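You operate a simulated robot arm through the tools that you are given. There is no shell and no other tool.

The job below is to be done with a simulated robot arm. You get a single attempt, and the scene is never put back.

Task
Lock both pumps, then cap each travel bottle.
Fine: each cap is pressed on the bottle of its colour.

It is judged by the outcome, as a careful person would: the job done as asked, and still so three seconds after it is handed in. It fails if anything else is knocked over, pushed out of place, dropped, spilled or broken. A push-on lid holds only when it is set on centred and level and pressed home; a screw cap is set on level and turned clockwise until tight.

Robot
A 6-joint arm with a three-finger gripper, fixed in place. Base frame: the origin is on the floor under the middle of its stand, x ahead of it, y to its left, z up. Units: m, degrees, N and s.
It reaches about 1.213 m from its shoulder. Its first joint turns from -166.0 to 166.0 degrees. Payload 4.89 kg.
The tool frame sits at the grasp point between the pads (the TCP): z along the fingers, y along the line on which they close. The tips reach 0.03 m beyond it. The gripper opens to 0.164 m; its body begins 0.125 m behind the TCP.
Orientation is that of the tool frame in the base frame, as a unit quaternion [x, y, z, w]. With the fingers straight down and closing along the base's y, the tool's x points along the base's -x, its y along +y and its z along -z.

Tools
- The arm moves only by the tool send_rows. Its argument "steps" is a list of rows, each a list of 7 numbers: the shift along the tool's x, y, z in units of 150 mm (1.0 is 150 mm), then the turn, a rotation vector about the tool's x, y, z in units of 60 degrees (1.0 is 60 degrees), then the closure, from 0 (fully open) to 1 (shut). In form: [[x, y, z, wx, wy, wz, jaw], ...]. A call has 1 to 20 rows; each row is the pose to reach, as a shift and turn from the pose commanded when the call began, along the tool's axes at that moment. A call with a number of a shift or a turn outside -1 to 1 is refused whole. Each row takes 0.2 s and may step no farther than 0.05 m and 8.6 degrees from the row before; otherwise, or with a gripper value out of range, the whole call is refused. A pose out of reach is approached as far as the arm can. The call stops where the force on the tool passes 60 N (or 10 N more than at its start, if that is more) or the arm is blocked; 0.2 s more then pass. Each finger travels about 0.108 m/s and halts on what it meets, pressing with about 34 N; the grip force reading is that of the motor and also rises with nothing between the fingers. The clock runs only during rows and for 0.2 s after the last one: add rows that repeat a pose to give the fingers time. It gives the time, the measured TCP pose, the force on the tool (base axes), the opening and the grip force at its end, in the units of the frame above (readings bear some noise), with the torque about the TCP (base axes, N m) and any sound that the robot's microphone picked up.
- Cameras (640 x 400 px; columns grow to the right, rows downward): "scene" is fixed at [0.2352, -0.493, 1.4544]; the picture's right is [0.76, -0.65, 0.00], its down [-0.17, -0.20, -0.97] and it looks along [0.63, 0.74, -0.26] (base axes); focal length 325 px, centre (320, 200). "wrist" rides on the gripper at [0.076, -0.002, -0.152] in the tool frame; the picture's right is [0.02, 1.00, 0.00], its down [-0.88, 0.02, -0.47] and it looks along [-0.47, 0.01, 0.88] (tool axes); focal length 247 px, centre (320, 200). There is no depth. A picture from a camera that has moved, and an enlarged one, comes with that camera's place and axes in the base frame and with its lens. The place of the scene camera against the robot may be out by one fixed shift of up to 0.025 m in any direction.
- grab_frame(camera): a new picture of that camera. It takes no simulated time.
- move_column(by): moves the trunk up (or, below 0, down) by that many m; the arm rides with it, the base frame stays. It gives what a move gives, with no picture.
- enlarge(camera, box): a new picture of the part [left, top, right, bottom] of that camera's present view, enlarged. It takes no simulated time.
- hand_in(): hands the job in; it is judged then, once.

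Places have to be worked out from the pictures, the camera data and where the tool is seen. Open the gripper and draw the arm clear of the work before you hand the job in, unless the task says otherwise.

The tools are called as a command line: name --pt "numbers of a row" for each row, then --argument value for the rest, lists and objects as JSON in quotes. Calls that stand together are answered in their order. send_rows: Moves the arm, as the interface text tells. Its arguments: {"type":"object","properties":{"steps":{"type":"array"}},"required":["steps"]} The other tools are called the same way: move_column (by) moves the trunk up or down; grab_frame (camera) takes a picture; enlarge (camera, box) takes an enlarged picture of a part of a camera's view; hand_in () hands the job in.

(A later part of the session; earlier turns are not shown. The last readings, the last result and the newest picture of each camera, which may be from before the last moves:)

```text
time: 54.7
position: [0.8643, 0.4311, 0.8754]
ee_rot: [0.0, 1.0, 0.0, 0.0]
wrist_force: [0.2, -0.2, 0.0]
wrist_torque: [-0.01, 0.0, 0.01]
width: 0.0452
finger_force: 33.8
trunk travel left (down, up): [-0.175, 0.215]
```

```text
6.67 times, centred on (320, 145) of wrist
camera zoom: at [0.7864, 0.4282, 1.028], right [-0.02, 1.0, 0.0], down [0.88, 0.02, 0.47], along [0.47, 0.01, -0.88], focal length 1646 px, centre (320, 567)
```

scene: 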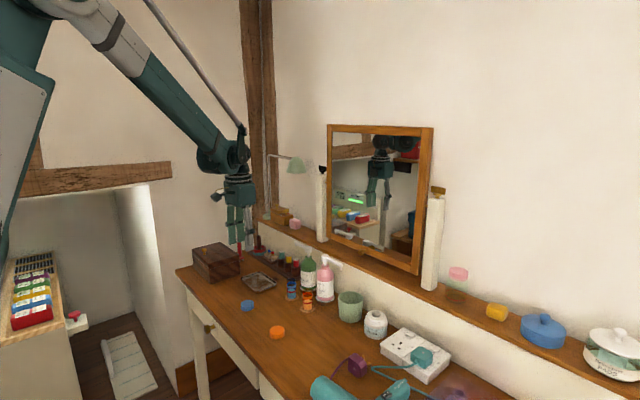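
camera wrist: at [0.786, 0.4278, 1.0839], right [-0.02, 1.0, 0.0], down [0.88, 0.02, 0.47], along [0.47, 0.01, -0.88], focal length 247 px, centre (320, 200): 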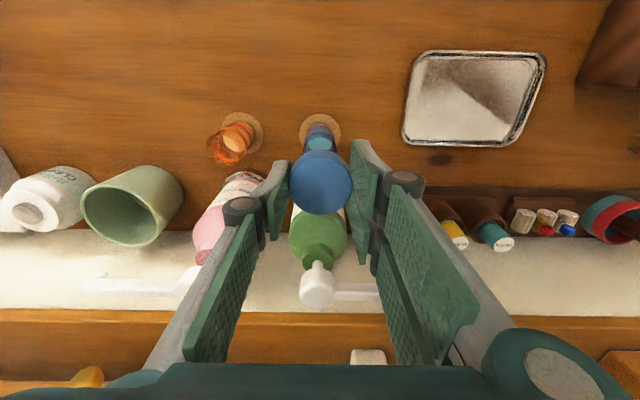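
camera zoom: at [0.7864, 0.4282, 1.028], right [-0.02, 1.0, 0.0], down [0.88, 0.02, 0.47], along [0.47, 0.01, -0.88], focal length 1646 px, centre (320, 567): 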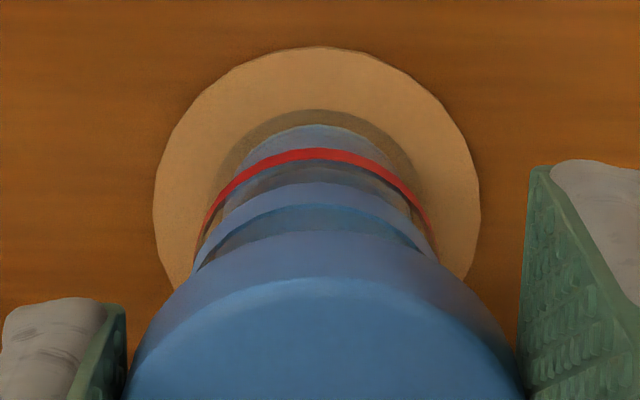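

Fine measurement: the bottle axis is about 1 mm toward −x and 0.6 mm toward −y of the cap. I trim that and lower in small steps, watching the force.

send_rows --pt "0.0073 -0.004 0 0 0 0 0.75" --pt "0.0073 -0.004 0.02 0 0 0 0.75" --pt "0.0073 -0.004 0.04 0 0 0 0.75" --pt "0.0073 -0.004 0.04 0 0 0 0.75"

enlarge --camera "scene" --box '[284, 266, 308, 306]'

```text
time: 55.7
position: [0.8622, 0.4299, 0.8687]
ee_rot: [0.0, 1.0, 0.001, 0.0]
wrist_force: [-0.4, 1.5, -0.5]
wrist_torque: [0.02, 0.01, 0.02]
width: 0.045
finger_force: 34.8
trunk travel left (down, up): [-0.175, 0.215]
```

```text
10.00 times, centred on (296, 286) of scene
camera zoom: at [0.2352, -0.493, 1.4544], right [0.76, -0.65, 0.0], down [-0.17, -0.2, -0.97], along [0.63, 0.74, -0.26], focal length 3246 px, centre (560, -660)
```

zoom: 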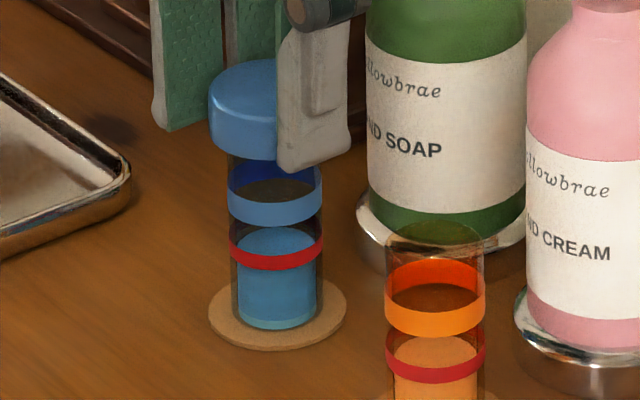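

No contact yet, cap right above the rim. I lower another 3 mm in fine steps.

send_rows --pt "0 0 0.01 0 0 0 0.75" --pt "0 0 0.02 0 0 0 0.75" --pt "0 0 0.02 0 0 0 0.75"

```text
time: 56.5
position: [0.8618, 0.4303, 0.8668]
ee_rot: [0.0, 1.0, 0.001, 0.0]
wrist_force: [-0.8, 0.7, 0.1]
wrist_torque: [0.01, -0.02, -0.01]
width: 0.0449
finger_force: 34.1
trunk travel left (down, up): [-0.175, 0.215]
```

Still free. Another 3 mm down.

send_rows --pt "0 0 0.01 0 0 0 0.75" --pt "0 0 0.02 0 0 0 0.75" --pt "0 0 0.02 0 0 0 0.75"

enlarge --camera "scene" --box '[284, 266, 308, 306]'

```text
time: 57.3
position: [0.8624, 0.4297, 0.8639]
ee_rot: [0.0, 1.0, 0.001, 0.0]
wrist_force: [0.2, 0.0, -0.1]
wrist_torque: [0.0, -0.03, 0.01]
width: 0.045
finger_force: 34.0
trunk travel left (down, up): [-0.175, 0.215]
```

```text
10.00 times, centred on (296, 286) of scene
camera zoom: at [0.2352, -0.493, 1.4544], right [0.76, -0.65, 0.0], down [-0.17, -0.2, -0.97], along [0.63, 0.74, -0.26], focal length 3246 px, centre (560, -660)
```

zoom: 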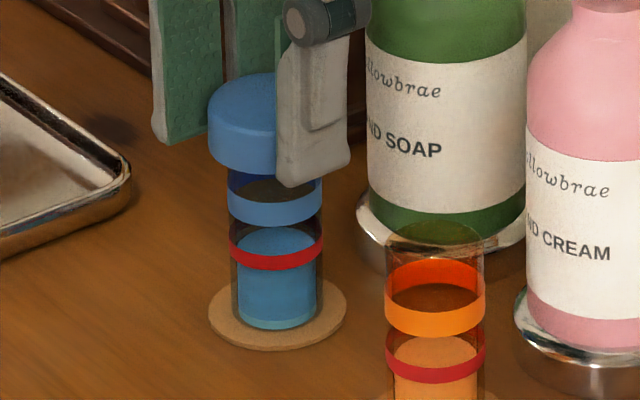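

Still no contact; the cap's lower edge seems level with the rim. Continue in 2–3 mm steps.

send_rows --pt "0 0 0.01 0 0 0 0.75" --pt "0 0 0.02 0 0 0 0.75" --pt "0 0 0.02 0 0 0 0.75"

enlarge --camera "scene" --box '[284, 266, 308, 306]'

enlarge --camera "wrist" --box '[270, 100, 370, 225]'

```text
time: 58.1
position: [0.8615, 0.4296, 0.8603]
ee_rot: [0.0, 1.0, 0.002, 0.0]
wrist_force: [0.0, 0.1, 0.2]
wrist_torque: [-0.01, 0.0, -0.02]
width: 0.045
finger_force: 33.9
trunk travel left (down, up): [-0.175, 0.215]
```

```text
10.00 times, centred on (296, 286) of scene
camera zoom: at [0.2352, -0.493, 1.4544], right [0.76, -0.65, 0.0], down [-0.17, -0.2, -0.97], along [0.63, 0.74, -0.26], focal length 3246 px, centre (560, -660)
```

zoom: 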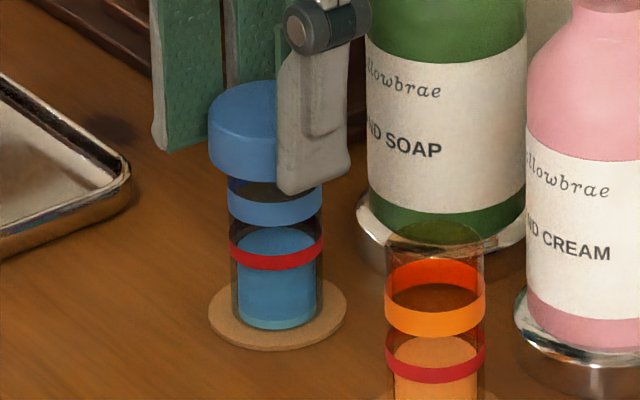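

```text
3.20 times, centred on (320, 162) of wrist
camera zoom: at [0.7847, 0.4272, 1.0131], right [-0.02, 1.0, 0.0], down [0.88, 0.02, 0.47], along [0.47, 0.01, -0.88], focal length 790 px, centre (320, 320)
```

zoom: 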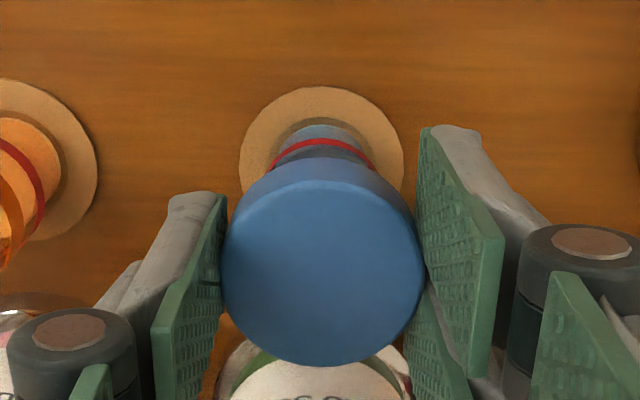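

Alignment in the wrist view is good (coaster centre 321, cap centre 323). I keep lowering in small steps until contact.

send_rows --pt "0 0 0.01 0 0 0 0.75" --pt "0 0 0.02 0 0 0 0.75" --pt "0 0 0.02 0 0 0 0.75"

send_rows --pt "0 0 0.01 0 0 0 0.75" --pt "0 0 0.01 0 0 0 0.75"

enlarge --camera "scene" --box '[284, 266, 308, 306]'

```text
time: 58.9
position: [0.8623, 0.4304, 0.8567]
ee_rot: [0.0, 1.0, 0.001, 0.0]
wrist_force: [-0.6, -0.1, 1.2]
wrist_torque: [-0.06, -0.01, 0.0]
width: 0.0451
finger_force: 34.0
trunk travel left (down, up): [-0.175, 0.215]
```

```text
time: 59.5
position: [0.8623, 0.4301, 0.8557]
ee_rot: [0.0, 1.0, 0.001, 0.0]
wrist_force: [0.4, 0.4, 0.0]
wrist_torque: [-0.03, 0.02, 0.0]
width: 0.0449
finger_force: 34.3
trunk travel left (down, up): [-0.175, 0.215]
```

```text
10.00 times, centred on (296, 286) of scene
camera zoom: at [0.2352, -0.493, 1.4544], right [0.76, -0.65, 0.0], down [-0.17, -0.2, -0.97], along [0.63, 0.74, -0.26], focal length 3246 px, centre (560, -660)
```

zoom: 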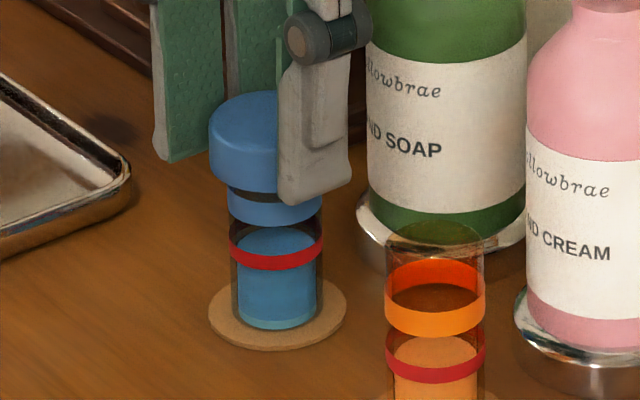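

The cap's skirt has passed over the rim without contact. I continue in 1.5 mm steps to find the seating contact.

send_rows --pt "0 0 0.01 0 0 0 0.75" --pt "0 0 0.02 0 0 0 0.75" --pt "0 0 0.02 0 0 0 0.75"

enlarge --camera "scene" --box '[284, 266, 308, 306]'

```text
time: 60.3
position: [0.8625, 0.4303, 0.8533]
ee_rot: [0.0, 1.0, 0.0, 0.0]
wrist_force: [0.0, -0.5, -0.8]
wrist_torque: [-0.04, -0.01, 0.0]
width: 0.0451
finger_force: 33.8
trunk travel left (down, up): [-0.175, 0.215]
```

```text
10.00 times, centred on (296, 286) of scene
camera zoom: at [0.2352, -0.493, 1.4544], right [0.76, -0.65, 0.0], down [-0.17, -0.2, -0.97], along [0.63, 0.74, -0.26], focal length 3246 px, centre (560, -660)
```

zoom: 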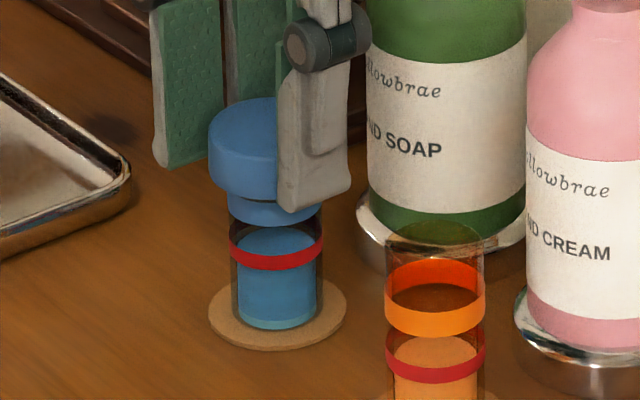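

Still no force. Continue another 3 mm.

send_rows --pt "0 0 0.01 0 0 0 0.75" --pt "0 0 0.02 0 0 0 0.75" --pt "0 0 0.02 0 0 0 0.75"

enlarge --camera "scene" --box '[284, 266, 308, 306]'

```text
time: 61.1
position: [0.8615, 0.4306, 0.8503]
ee_rot: [0.0, 1.0, 0.0, 0.001]
wrist_force: [1.5, -0.6, 14.5]
wrist_torque: [-0.05, -0.16, -0.01]
width: 0.0451
finger_force: 33.8
trunk travel left (down, up): [-0.175, 0.215]
heard: snap
```

```text
10.00 times, centred on (296, 286) of scene
camera zoom: at [0.2352, -0.493, 1.4544], right [0.76, -0.65, 0.0], down [-0.17, -0.2, -0.97], along [0.63, 0.74, -0.26], focal length 3246 px, centre (560, -660)
```

zoom: 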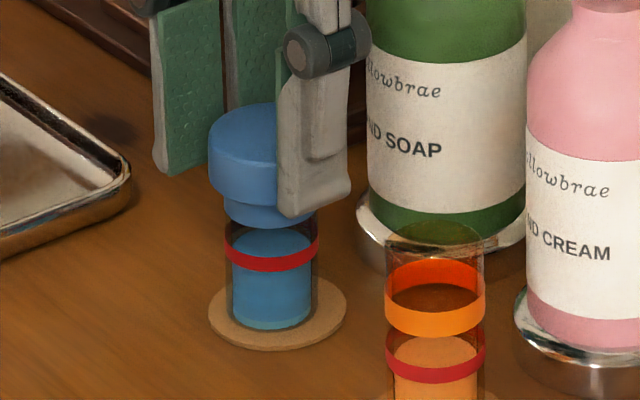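

A snap was heard with 14.5 N: the blue cap engaged. I press ~1 mm more to be sure it's home.

send_rows --pt "0 0 0.005 0 0 0 0.75" --pt "0 0 0.008 0 0 0 0.75" --pt "0 0 0.008 0 0 0 0.75"

enlarge --camera "scene" --box '[284, 266, 308, 306]'

enlarge --camera "wrist" --box '[270, 100, 370, 225]'

```text
time: 61.9
position: [0.8615, 0.4298, 0.8496]
ee_rot: [0.0, 1.0, 0.001, 0.001]
wrist_force: [3.2, 0.4, 35.1]
wrist_torque: [0.13, -0.46, -0.02]
width: 0.045
finger_force: 34.0
trunk travel left (down, up): [-0.175, 0.215]
```

```text
10.00 times, centred on (296, 286) of scene
camera zoom: at [0.2352, -0.493, 1.4544], right [0.76, -0.65, 0.0], down [-0.17, -0.2, -0.97], along [0.63, 0.74, -0.26], focal length 3246 px, centre (560, -660)
```

zoom: 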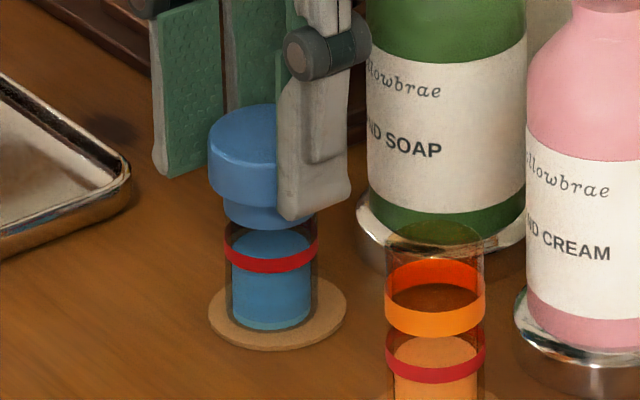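

```text
3.20 times, centred on (320, 162) of wrist
camera zoom: at [0.7839, 0.4265, 1.0028], right [-0.02, 1.0, 0.0], down [0.88, 0.02, 0.47], along [0.47, 0.01, -0.88], focal length 790 px, centre (320, 320)
```

zoom: 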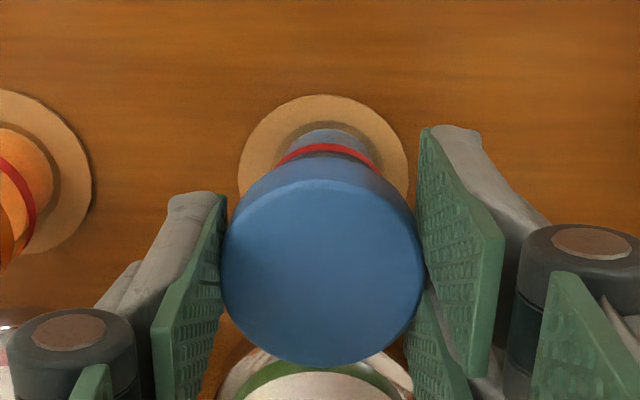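

35 N with no further travel: the blue cap is fully home and level. I take the load off, open moderately and rise straight up.

send_rows --pt "0 0 -0.006 0 0 0 0.75" --pt "0 0 -0.01 0 0 0 0.75" --pt "0 0 -0.01 0 0 0 0.7" --pt "0 0 -0.01 0 0 0 0.64" --pt "0 0 -0.01 0 0 0 0.58" --pt "0 0 -0.01 0 0 0 0.57" --pt "0 0 -0.01 0 0 0 0.57"

grab_frame --camera "wrist"

enlarge --camera "scene" --box '[280, 250, 330, 310]'

```text
time: 63.5
position: [0.8632, 0.4312, 0.8514]
ee_rot: [0.0, 1.0, 0.001, 0.0]
wrist_force: [0.5, 0.4, 0.5]
wrist_torque: [0.02, -0.01, 0.02]
width: 0.0705
finger_force: 0.1
trunk travel left (down, up): [-0.175, 0.215]
```

```text
taken
camera wrist: at [0.7848, 0.427, 1.0028], right [-0.02, 1.0, 0.0], down [0.88, 0.02, 0.47], along [0.47, 0.01, -0.88], focal length 247 px, centre (320, 200)
```

wrist: 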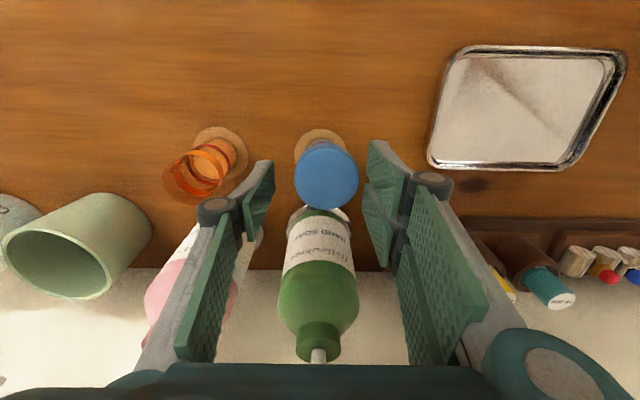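

```text
6.67 times, centred on (305, 280) of scene
camera zoom: at [0.2352, -0.493, 1.4544], right [0.76, -0.65, 0.0], down [-0.17, -0.2, -0.97], along [0.63, 0.74, -0.26], focal length 2164 px, centre (420, -333)
```

zoom: 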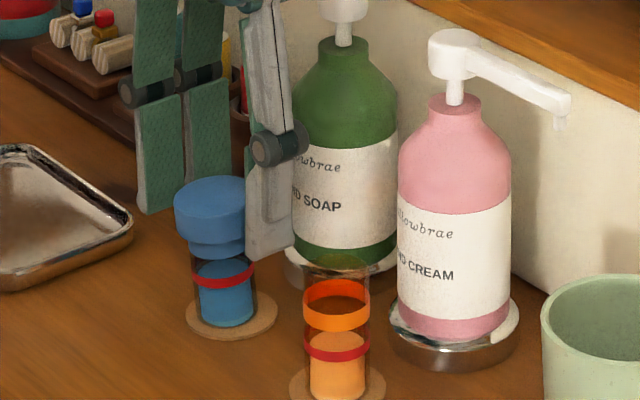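

The bottle seems to have shifted or leaned slightly after release. I zoom in to check before moving anything.

enlarge --camera "scene" --box '[280, 266, 312, 306]'

enlarge --camera "wrist" --box '[270, 110, 380, 220]'

```text
10.00 times, centred on (296, 286) of scene
camera zoom: at [0.2352, -0.493, 1.4544], right [0.76, -0.65, 0.0], down [-0.17, -0.2, -0.97], along [0.63, 0.74, -0.26], focal length 3246 px, centre (560, -660)
```

zoom: 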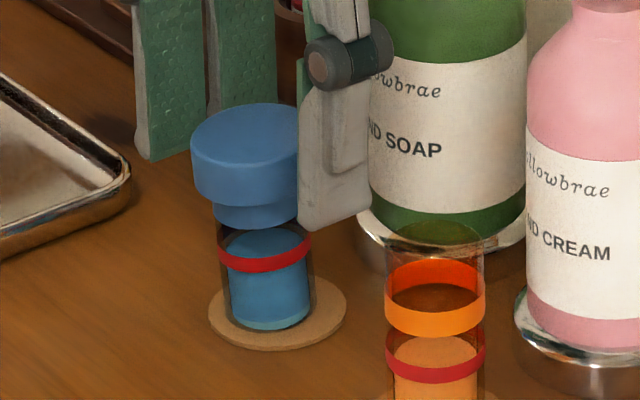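

```text
3.64 times, centred on (325, 165) of wrist
camera zoom: at [0.7848, 0.427, 1.0028], right [-0.02, 1.0, 0.0], down [0.88, 0.02, 0.47], along [0.47, 0.01, -0.88], focal length 898 px, centre (302, 327)
```

zoom: 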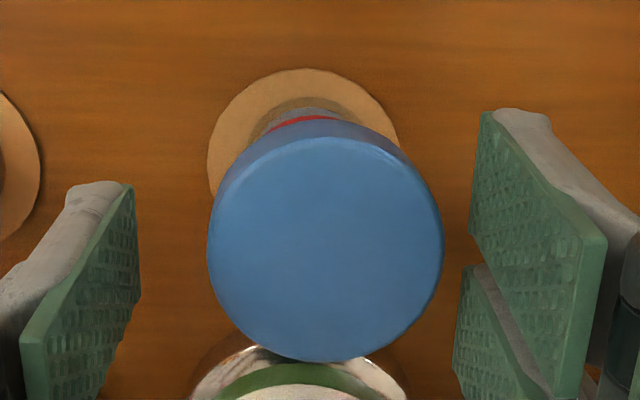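

The capped bottle leans about 5° toward (−x,+y); it may be rocking. My open fingers still surround it, so I hold still a moment and look again.

send_rows --pt "0 0 0 0 0 0 0.57" --pt "0 0 0 0 0 0 0.57" --pt "0 0 0 0 0 0 0.57"

enlarge --camera "scene" --box '[280, 266, 312, 306]'

enlarge --camera "wrist" --box '[270, 110, 380, 220]'

```text
time: 64.3
position: [0.8615, 0.4293, 0.85]
ee_rot: [0.001, 1.0, 0.001, 0.0]
wrist_force: [-0.2, -0.2, 1.1]
wrist_torque: [0.01, 0.0, 0.02]
width: 0.0705
finger_force: 0.1
trunk travel left (down, up): [-0.175, 0.215]
```

```text
10.00 times, centred on (296, 286) of scene
camera zoom: at [0.2352, -0.493, 1.4544], right [0.76, -0.65, 0.0], down [-0.17, -0.2, -0.97], along [0.63, 0.74, -0.26], focal length 3246 px, centre (560, -660)
```

zoom: 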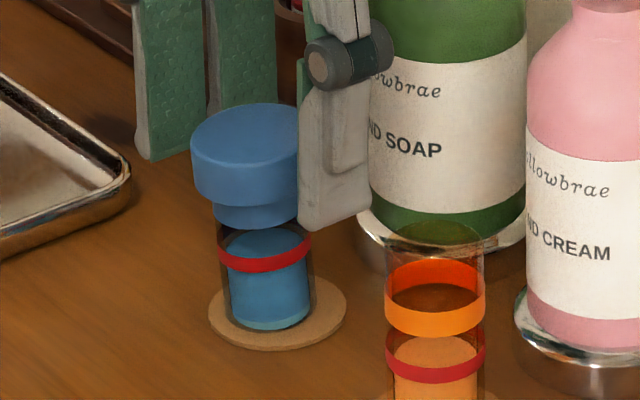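

```text
3.64 times, centred on (325, 165) of wrist
camera zoom: at [0.7848, 0.427, 1.0027], right [-0.02, 1.0, 0.0], down [0.88, 0.02, 0.47], along [0.47, 0.01, -0.88], focal length 898 px, centre (302, 327)
```

zoom: 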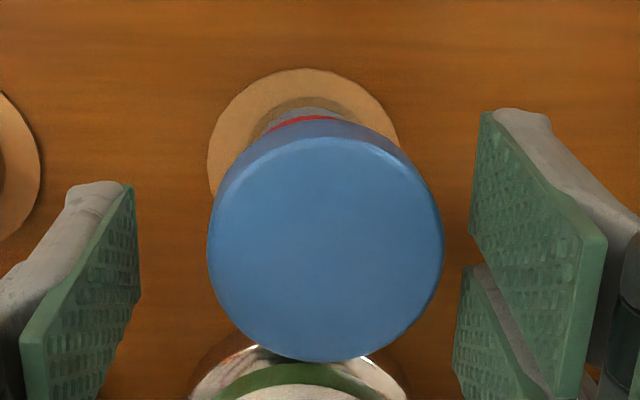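

It is static, not rocking. I zoom tightly on the bottle's base to understand what it's resting on.

enlarge --camera "scene" --box '[298, 288, 318, 304]'

enlarge --camera "scene" --box '[284, 276, 304, 302]'

enlarge --camera "wrist" --box '[290, 125, 350, 160]'

```text
16.00 times, centred on (308, 296) of scene
camera zoom: at [0.2352, -0.493, 1.4544], right [0.76, -0.65, 0.0], down [-0.17, -0.2, -0.97], along [0.63, 0.74, -0.26], focal length 5194 px, centre (512, -1336)
```

zoom: 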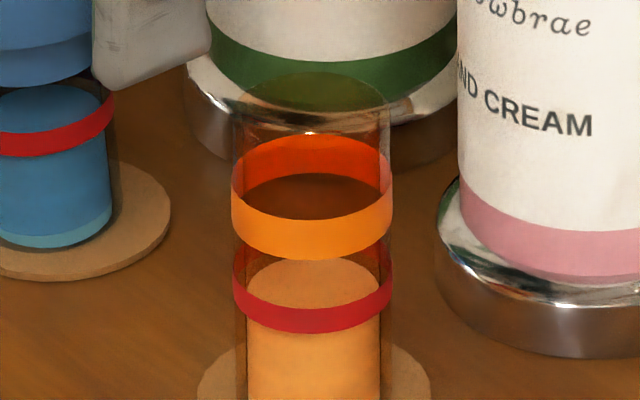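

```text
15.38 times, centred on (294, 289) of scene
camera zoom: at [0.2352, -0.493, 1.4544], right [0.76, -0.65, 0.0], down [-0.17, -0.2, -0.97], along [0.63, 0.74, -0.26], focal length 4995 px, centre (720, -1169)
```

zoom: 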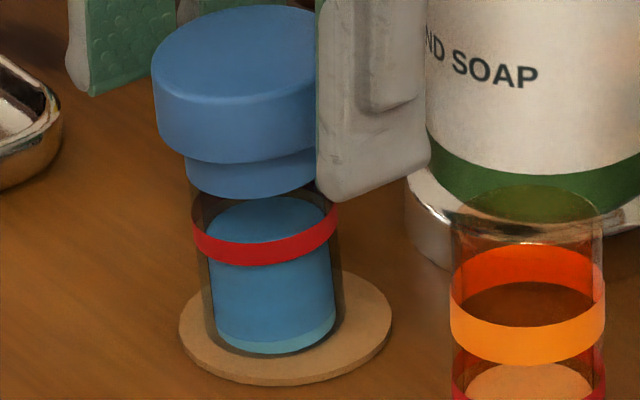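

```text
10.67 times, centred on (320, 142) of wrist
camera zoom: at [0.7848, 0.427, 1.0027], right [-0.02, 1.0, 0.0], down [0.88, 0.02, 0.47], along [0.47, 0.01, -0.88], focal length 2634 px, centre (320, 813)
```

zoom: 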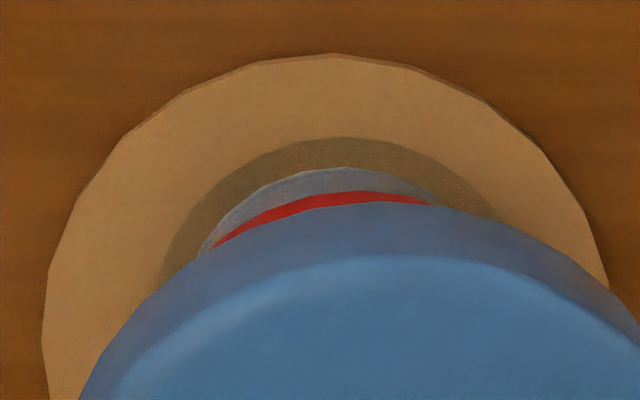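

Nothing is touching it, yet it stands about 5° off vertical. I raise the gripper slowly straight up (pads clear by 6 mm) to get an unobstructed look.

send_rows --pt "0 0 -0.1 0 0 0 0.57" --pt "0 0 -0.25 0 0 0 0.57" --pt "0 0 -0.45 0 0 0 0.57" --pt "0 0 -0.65 0 0 0 0.57" --pt "0 0 -0.65 0 0 0 0.57"

enlarge --camera "wrist" --box '[270, 80, 370, 200]'

enlarge --camera "scene" --box '[280, 266, 318, 310]'

```text
time: 65.5
position: [0.8618, 0.4304, 0.9482]
ee_rot: [0.0, 1.0, 0.0, 0.0]
wrist_force: [-0.5, -0.6, 0.1]
wrist_torque: [0.04, -0.09, 0.0]
width: 0.0706
finger_force: 0.1
trunk travel left (down, up): [-0.175, 0.215]
```

```text
3.33 times, centred on (320, 140) of wrist
camera zoom: at [0.7841, 0.4274, 1.1007], right [-0.02, 1.0, 0.0], down [0.88, 0.02, 0.47], along [0.47, 0.01, -0.88], focal length 823 px, centre (320, 400)
```

zoom: 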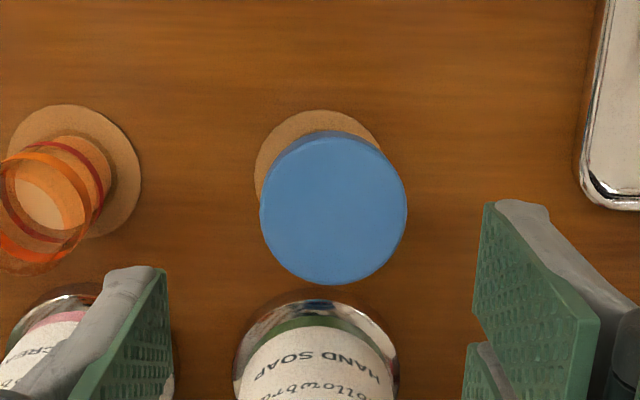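

```text
9.09 times, centred on (299, 288) of scene
camera zoom: at [0.2352, -0.493, 1.4544], right [0.76, -0.65, 0.0], down [-0.17, -0.2, -0.97], along [0.63, 0.74, -0.26], focal length 2951 px, centre (511, -600)
```

zoom: 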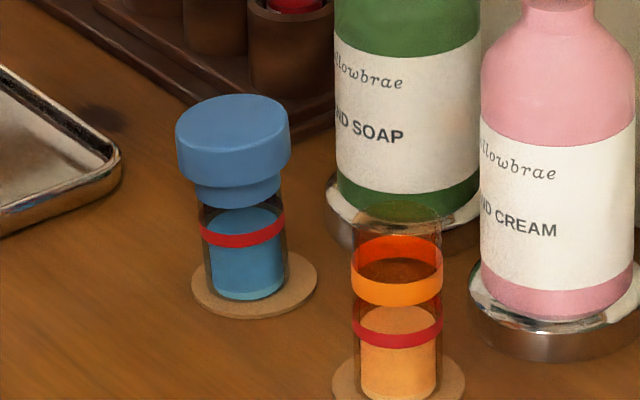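

The capped bottle is clear to view now. I zoom tightly to judge the tilt of glass and cap separately.

enlarge --camera "scene" --box '[290, 270, 318, 302]'

grab_frame --camera "wrist"

```text
12.50 times, centred on (304, 286) of scene
camera zoom: at [0.2352, -0.493, 1.4544], right [0.76, -0.65, 0.0], down [-0.17, -0.2, -0.97], along [0.63, 0.74, -0.26], focal length 4058 px, centre (520, -875)
```

zoom: 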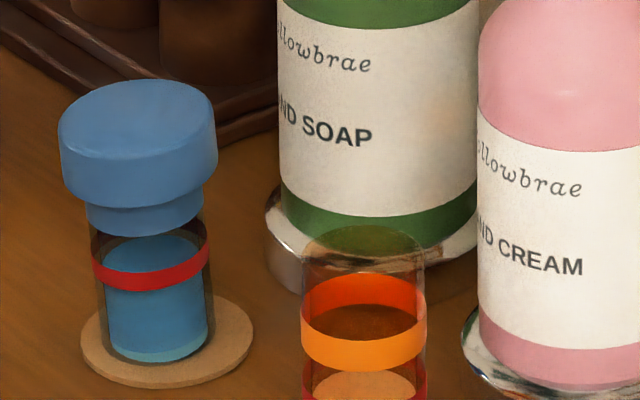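

```text
taken
camera wrist: at [0.7841, 0.4274, 1.1007], right [-0.02, 1.0, 0.0], down [0.88, 0.02, 0.47], along [0.47, 0.01, -0.88], focal length 247 px, centre (320, 200)
```

wrist: 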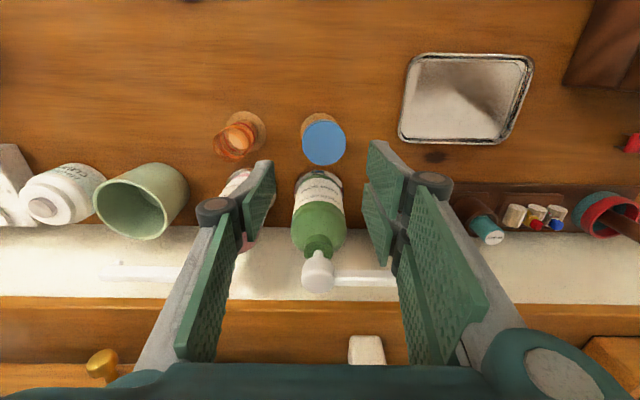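

The whole capped bottle leans ~5° (about 4° toward −x, 3.6° toward +y), base still on the coaster. I'll re-seat it upright: descend around the cap, centred on where it now is.

send_rows --pt "0.033 0.02 0.1 0 0 0 0.57" --pt "0.033 0.02 0.25 0 0 0 0.57" --pt "0.033 0.02 0.4 0 0 0 0.57" --pt "0.033 0.02 0.53 0 0 0 0.57" --pt "0.033 0.02 0.62 0 0 0 0.57" --pt "0.033 0.02 0.62 0 0 0 0.57"

grab_frame --camera "wrist"

enlarge --camera "scene" --box '[280, 260, 318, 308]'

```text
time: 66.9
position: [0.8579, 0.4329, 0.8548]
ee_rot: [0.001, 1.0, 0.001, -0.001]
wrist_force: [0.5, -0.3, -0.6]
wrist_torque: [0.0, -0.02, -0.02]
width: 0.0705
finger_force: 0.1
trunk travel left (down, up): [-0.175, 0.215]
```

```text
taken
camera wrist: at [0.7796, 0.4303, 1.0071], right [-0.02, 1.0, 0.0], down [0.88, 0.02, 0.47], along [0.47, 0.01, -0.88], focal length 247 px, centre (320, 200)
```

wrist: 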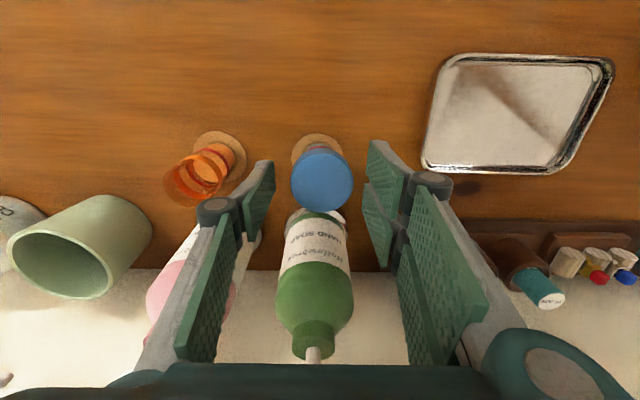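

```text
8.33 times, centred on (299, 284) of scene
camera zoom: at [0.2352, -0.493, 1.4544], right [0.76, -0.65, 0.0], down [-0.17, -0.2, -0.97], along [0.63, 0.74, -0.26], focal length 2705 px, centre (495, -500)
```

zoom: 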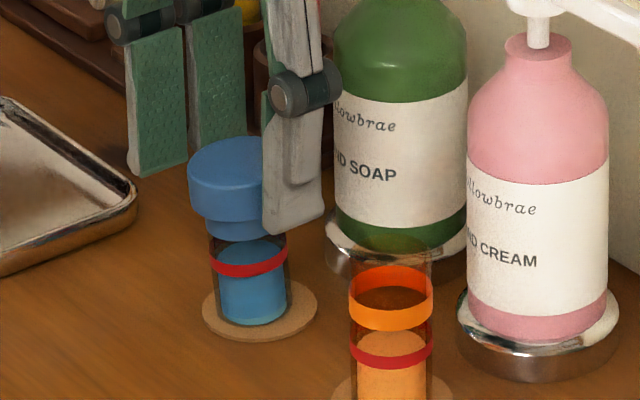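

Centred on the leaning cap. I lower 3 mm more and close gently on it.

send_rows --pt "0 0.008 0.012 0 0 0 0.57" --pt "0 0.008 0.022 0 0 0 0.57" --pt "0 0.008 0.022 0 0 0 0.62" --pt "0 0.008 0.022 0 0 0 0.66" --pt "0 0.008 0.022 0 0 0 0.69" --pt "0 0.008 0.022 0 0 0 0.71" --pt "0 0.008 0.022 0 0 0 0.72" --pt "0 0.008 0.022 0 0 0 0.72"

enlarge --camera "wrist" --box '[270, 100, 370, 225]'

enlarge --camera "scene" --box '[280, 260, 318, 308]'

```text
time: 68.7
position: [0.8572, 0.4346, 0.8527]
ee_rot: [0.0, 1.0, 0.0, 0.0]
wrist_force: [0.6, -0.1, -0.2]
wrist_torque: [0.01, -0.06, -0.02]
width: 0.0466
finger_force: 10.9
trunk travel left (down, up): [-0.175, 0.215]
```

```text
3.20 times, centred on (320, 162) of wrist
camera zoom: at [0.7799, 0.4313, 1.004], right [-0.02, 1.0, 0.0], down [0.88, 0.02, 0.47], along [0.47, 0.01, -0.88], focal length 790 px, centre (320, 320)
```

zoom: 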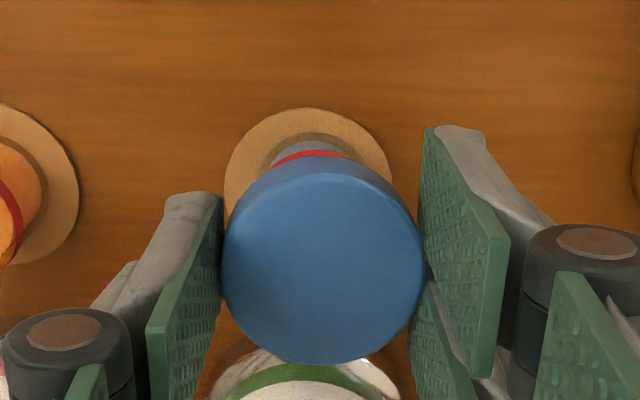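

```text
8.33 times, centred on (299, 284) of scene
camera zoom: at [0.2352, -0.493, 1.4544], right [0.76, -0.65, 0.0], down [-0.17, -0.2, -0.97], along [0.63, 0.74, -0.26], focal length 2705 px, centre (495, -500)
```

zoom: 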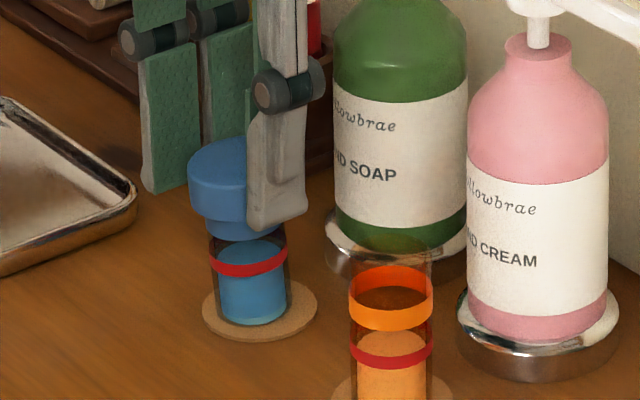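

Gripped lightly (11 N). I lift 4 mm and see whether bottle and cap come together.

send_rows --pt "0 0 0 0 0 0 0.735" --pt "0 0 -0.01 0 0 0 0.735" --pt "0 0 -0.02 0 0 0 0.735" --pt "0 0 -0.027 0 0 0 0.735" --pt "0 0 -0.027 0 0 0 0.735"

enlarge --camera "scene" --box '[280, 260, 318, 308]'

enlarge --camera "wrist" --box '[270, 100, 370, 225]'

```text
time: 69.9
position: [0.8573, 0.4335, 0.8551]
ee_rot: [0.0, 1.0, 0.0, 0.0]
wrist_force: [-0.1, 0.0, -0.5]
wrist_torque: [0.01, 0.0, -0.02]
width: 0.0452
finger_force: 34.2
trunk travel left (down, up): [-0.175, 0.215]
```

```text
8.33 times, centred on (299, 284) of scene
camera zoom: at [0.2352, -0.493, 1.4544], right [0.76, -0.65, 0.0], down [-0.17, -0.2, -0.97], along [0.63, 0.74, -0.26], focal length 2705 px, centre (495, -500)
```

zoom: 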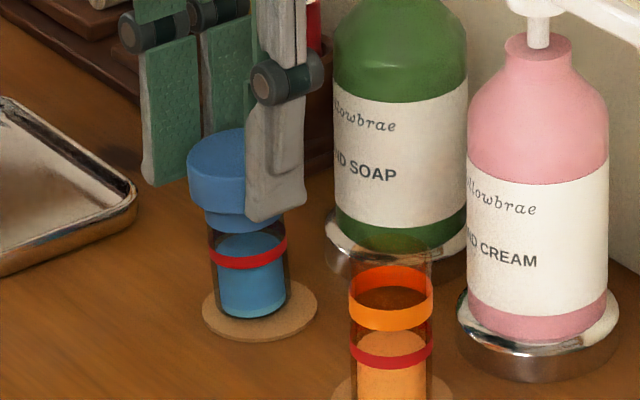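

```text
3.20 times, centred on (320, 162) of wrist
camera zoom: at [0.7799, 0.4314, 1.0081], right [-0.02, 1.0, 0.0], down [0.88, 0.02, 0.47], along [0.47, 0.01, -0.88], focal length 790 px, centre (320, 320)
```

zoom: 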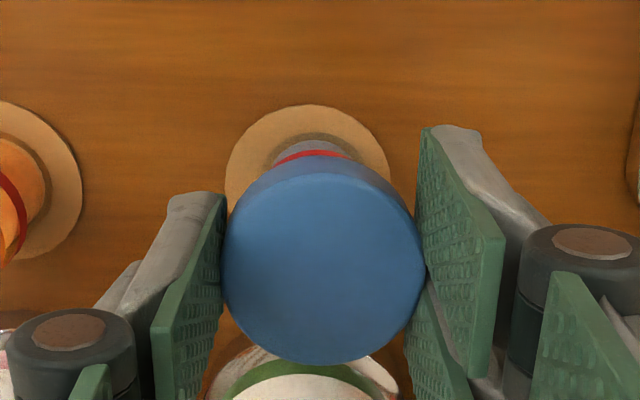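

Bottle and cap lifted together, and the sideways lean is gone; about 4° lean toward −x remains. I tilt the tool +4° about y and shift so the base is above the coaster centre.

send_rows --pt "-0.015 -0.01 0 0 0.02 0 0.735" --pt "-0.03 -0.02 0 0 0.045 0 0.735" --pt "-0.047 -0.033 0 0 0.068 0 0.735" --pt "-0.047 -0.033 0 0 0.068 0 0.735"

enlarge --camera "scene" --box '[284, 266, 308, 306]'

enlarge --camera "wrist" --box '[270, 100, 370, 225]'

```text
time: 70.9
position: [0.8639, 0.4295, 0.8549]
ee_rot: [0.0, 0.999, 0.001, -0.035]
wrist_force: [-0.7, -0.6, 0.4]
wrist_torque: [-0.04, 0.01, -0.02]
width: 0.0452
finger_force: 34.4
trunk travel left (down, up): [-0.175, 0.215]
```

```text
10.00 times, centred on (296, 286) of scene
camera zoom: at [0.2352, -0.493, 1.4544], right [0.76, -0.65, 0.0], down [-0.17, -0.2, -0.97], along [0.63, 0.74, -0.26], focal length 3246 px, centre (560, -660)
```

zoom: 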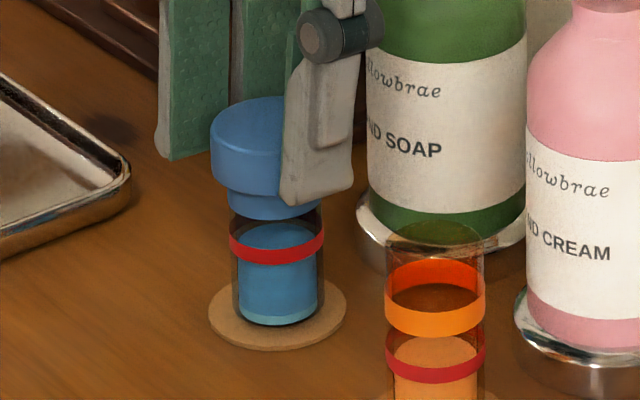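

```text
3.20 times, centred on (320, 162) of wrist
camera zoom: at [0.7979, 0.4262, 1.013], right [-0.02, 1.0, 0.0], down [0.91, 0.02, 0.41], along [0.41, 0.01, -0.91], focal length 790 px, centre (320, 320)
```

zoom: 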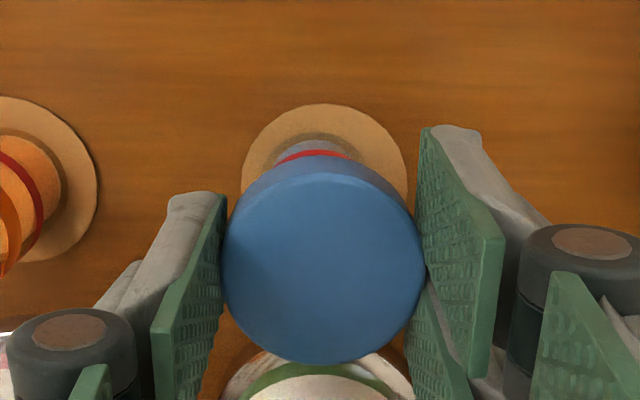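

The bottle now hangs upright and over the coaster centre (wrist: coaster 324, cap 323). I lower it gently to touch.

send_rows --pt "0 0 0.01 0 0 0 0.735" --pt "0 0 0.018 0 0 0 0.735" --pt "0 0 0.018 0 0 0 0.735"

send_rows --pt "0 0 0.005 0 0 0 0.735" --pt "0 0 0.005 0 0 0 0.735"

```text
time: 71.7
position: [0.8633, 0.4292, 0.8519]
ee_rot: [0.0, 0.999, 0.001, -0.035]
wrist_force: [0.5, -0.2, 0.4]
wrist_torque: [0.0, -0.01, 0.0]
width: 0.045
finger_force: 34.3
trunk travel left (down, up): [-0.175, 0.215]
```

```text
time: 72.3
position: [0.8636, 0.4291, 0.8522]
ee_rot: [0.0, 0.999, 0.001, -0.035]
wrist_force: [-0.2, 0.1, -0.2]
wrist_torque: [0.01, -0.06, 0.01]
width: 0.0451
finger_force: 33.9
trunk travel left (down, up): [-0.175, 0.215]
```

No contact force yet; I continue in 0.6 mm steps.

send_rows --pt "0 0 0.004 0 0 0 0.735" --pt "0 0 0.004 0 0 0 0.735"

enlarge --camera "scene" --box '[284, 266, 308, 306]'

```text
time: 72.9
position: [0.8633, 0.4276, 0.852]
ee_rot: [0.0, 0.999, -0.001, -0.036]
wrist_force: [0.0, -1.1, 4.6]
wrist_torque: [-0.05, -0.03, -0.01]
width: 0.0452
finger_force: 33.9
trunk travel left (down, up): [-0.175, 0.215]
```

```text
10.00 times, centred on (296, 286) of scene
camera zoom: at [0.2352, -0.493, 1.4544], right [0.76, -0.65, 0.0], down [-0.17, -0.2, -0.97], along [0.63, 0.74, -0.26], focal length 3246 px, centre (560, -660)
```

zoom: 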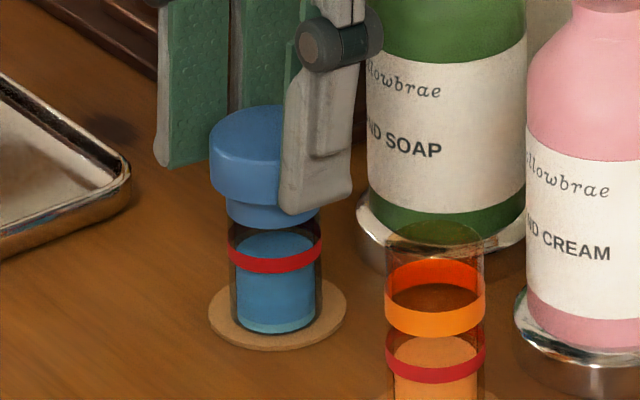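

Touching with 4.6 N, bottle upright and centred on the coaster. I open very gradually to let go without dragging it.

send_rows --pt "0 0 0 0 0 0 0.72" --pt "0 0 0 0 0 0 0.71" --pt "0 0 0 0 0 0 0.7" --pt "0 0 0 0 0 0 0.69" --pt "0 0 0 0 0 0 0.68" --pt "0 0 0 0 0 0 0.67" --pt "0 0 0 0 0 0 0.66" --pt "0 0 0 0 0 0 0.65" --pt "0 0 0 0 0 0 0.65"

enlarge --camera "scene" --box '[284, 266, 308, 306]'

enlarge --camera "wrist" --box '[270, 100, 370, 225]'

```text
time: 74.9
position: [0.8631, 0.4295, 0.8515]
ee_rot: [-0.001, 0.999, 0.001, -0.035]
wrist_force: [-0.3, -0.3, -0.1]
wrist_torque: [0.01, -0.01, 0.01]
width: 0.0576
finger_force: 0.1
trunk travel left (down, up): [-0.175, 0.215]
```

```text
10.00 times, centred on (296, 286) of scene
camera zoom: at [0.2352, -0.493, 1.4544], right [0.76, -0.65, 0.0], down [-0.17, -0.2, -0.97], along [0.63, 0.74, -0.26], focal length 3246 px, centre (560, -660)
```

zoom: 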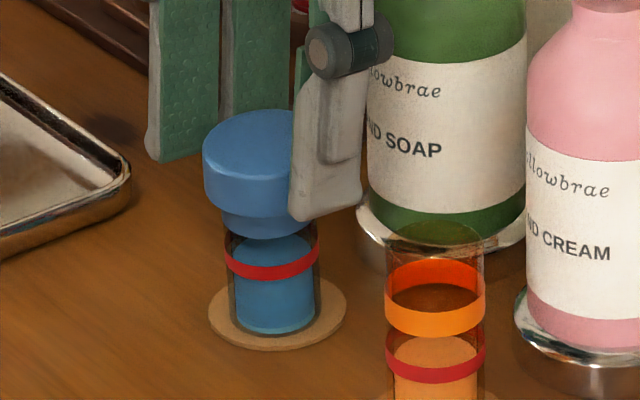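

```text
3.20 times, centred on (320, 162) of wrist
camera zoom: at [0.7974, 0.4263, 1.0091], right [-0.02, 1.0, 0.0], down [0.91, 0.02, 0.41], along [0.41, 0.01, -0.91], focal length 790 px, centre (320, 320)
```

zoom: 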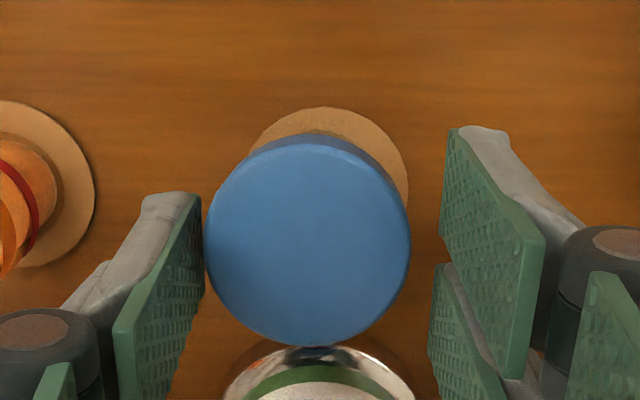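

The bottle again settled into a lean (now −x, −y, resting near the single finger). I look closely at its base to understand the support.

enlarge --camera "scene" --box '[286, 284, 306, 302]'

enlarge --camera "scene" --box '[296, 284, 326, 312]'

```text
16.00 times, centred on (296, 293) of scene
camera zoom: at [0.2352, -0.493, 1.4544], right [0.76, -0.65, 0.0], down [-0.17, -0.2, -0.97], along [0.63, 0.74, -0.26], focal length 5194 px, centre (704, -1288)
```

zoom: 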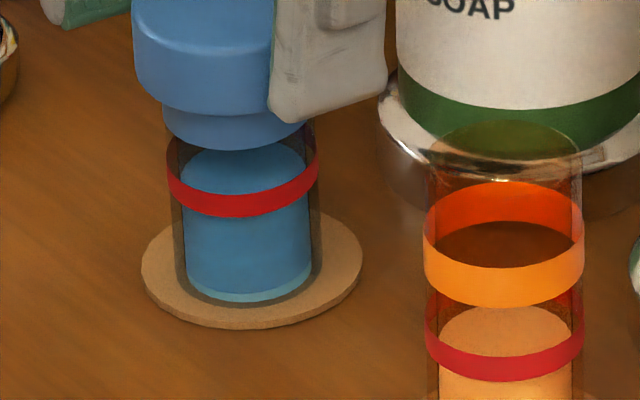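

```text
14.29 times, centred on (311, 298) of scene
camera zoom: at [0.2352, -0.493, 1.4544], right [0.76, -0.65, 0.0], down [-0.17, -0.2, -0.97], along [0.63, 0.74, -0.26], focal length 4638 px, centre (449, -1200)
```

zoom: 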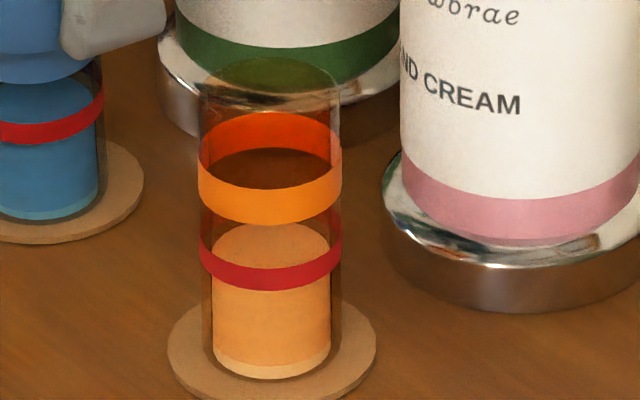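

The lean is a consistent ~5° both times in different directions, so it looks like a natural rest of the base, and it's stable. I open further slowly, and check before rising.

send_rows --pt "0 0 0 0 0 0 0.63" --pt "0 0 0 0 0 0 0.61" --pt "0 0 0 0 0 0 0.59" --pt "0 0 0 0 0 0 0.57" --pt "0 0 0 0 0 0 0.57" --pt "0 0 0 0 0 0 0.57"

enlarge --camera "scene" --box '[284, 266, 308, 306]'

enlarge --camera "wrist" --box '[270, 100, 370, 225]'

```text
time: 76.3
position: [0.8633, 0.4289, 0.8509]
ee_rot: [0.001, 0.999, 0.002, -0.035]
wrist_force: [-0.3, 0.2, -0.3]
wrist_torque: [-0.01, -0.02, 0.0]
width: 0.0705
finger_force: 0.1
trunk travel left (down, up): [-0.175, 0.215]
```

```text
10.00 times, centred on (296, 286) of scene
camera zoom: at [0.2352, -0.493, 1.4544], right [0.76, -0.65, 0.0], down [-0.17, -0.2, -0.97], along [0.63, 0.74, -0.26], focal length 3246 px, centre (560, -660)
```

zoom: 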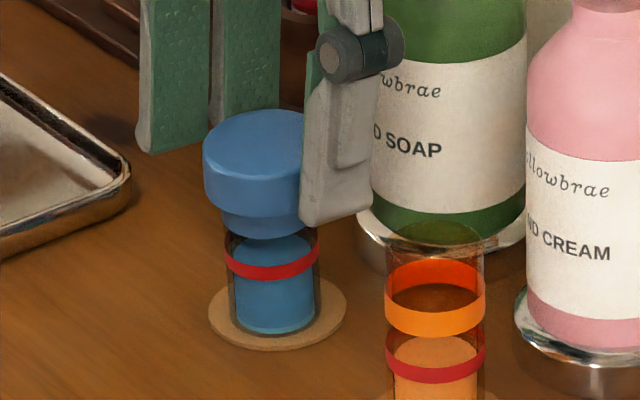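

```text
3.20 times, centred on (320, 162) of wrist
camera zoom: at [0.7974, 0.4263, 1.0091], right [-0.02, 1.0, 0.0], down [0.91, 0.02, 0.41], along [0.41, 0.01, -0.91], focal length 790 px, centre (320, 320)
```

zoom: 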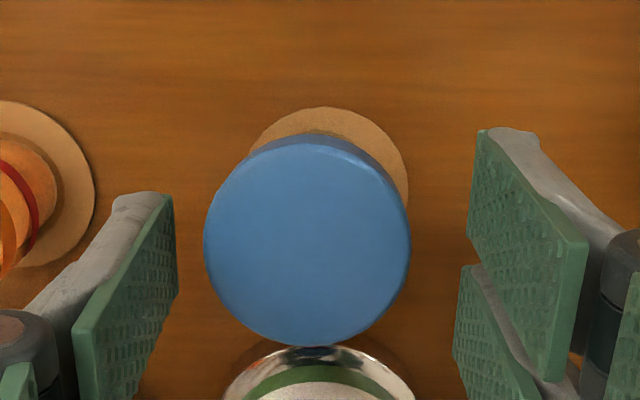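

The bottle holds its pose with the fingers clear. I rise straight up along the tool axis and straighten the tool.

send_rows --pt "0 0 -0.1 0 0 0 0.57" --pt "0 0 -0.3 0 0 0 0.57" --pt "0 0 -0.5 0 0 0 0.57" --pt "0 0 -0.75 0 0 0 0.57" --pt "0 0 -0.75 0 -0.068 0 0.57" --pt "0 0 -0.75 0 -0.068 0 0.57"

grab_frame --camera "wrist"

enlarge --camera "scene" --box '[280, 260, 330, 310]'

```text
time: 77.7
position: [0.8709, 0.4278, 0.9646]
ee_rot: [0.001, 1.0, 0.002, 0.001]
wrist_force: [-0.2, -1.0, -0.4]
wrist_torque: [0.08, -0.01, 0.0]
width: 0.0706
finger_force: 0.1
trunk travel left (down, up): [-0.175, 0.215]
```

```text
taken
camera wrist: at [0.7941, 0.4257, 1.1162], right [-0.02, 1.0, 0.0], down [0.88, 0.02, 0.47], along [0.47, 0.01, -0.88], focal length 247 px, centre (320, 200)
```

wrist: 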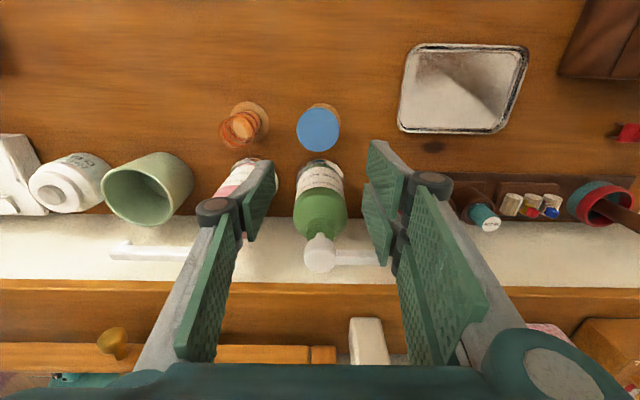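

```text
8.00 times, centred on (305, 285) of scene
camera zoom: at [0.2352, -0.493, 1.4544], right [0.76, -0.65, 0.0], down [-0.17, -0.2, -0.97], along [0.63, 0.74, -0.26], focal length 2597 px, centre (440, -480)
```

zoom: 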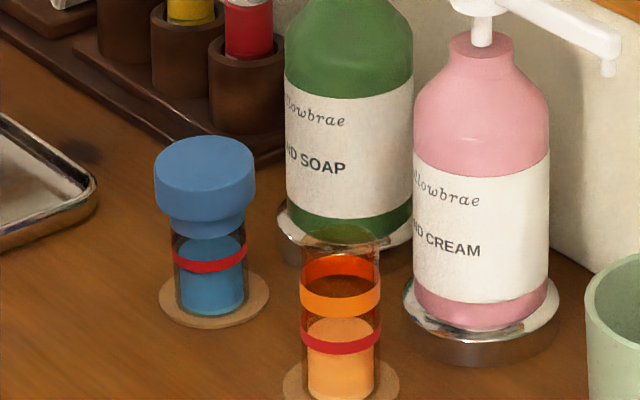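

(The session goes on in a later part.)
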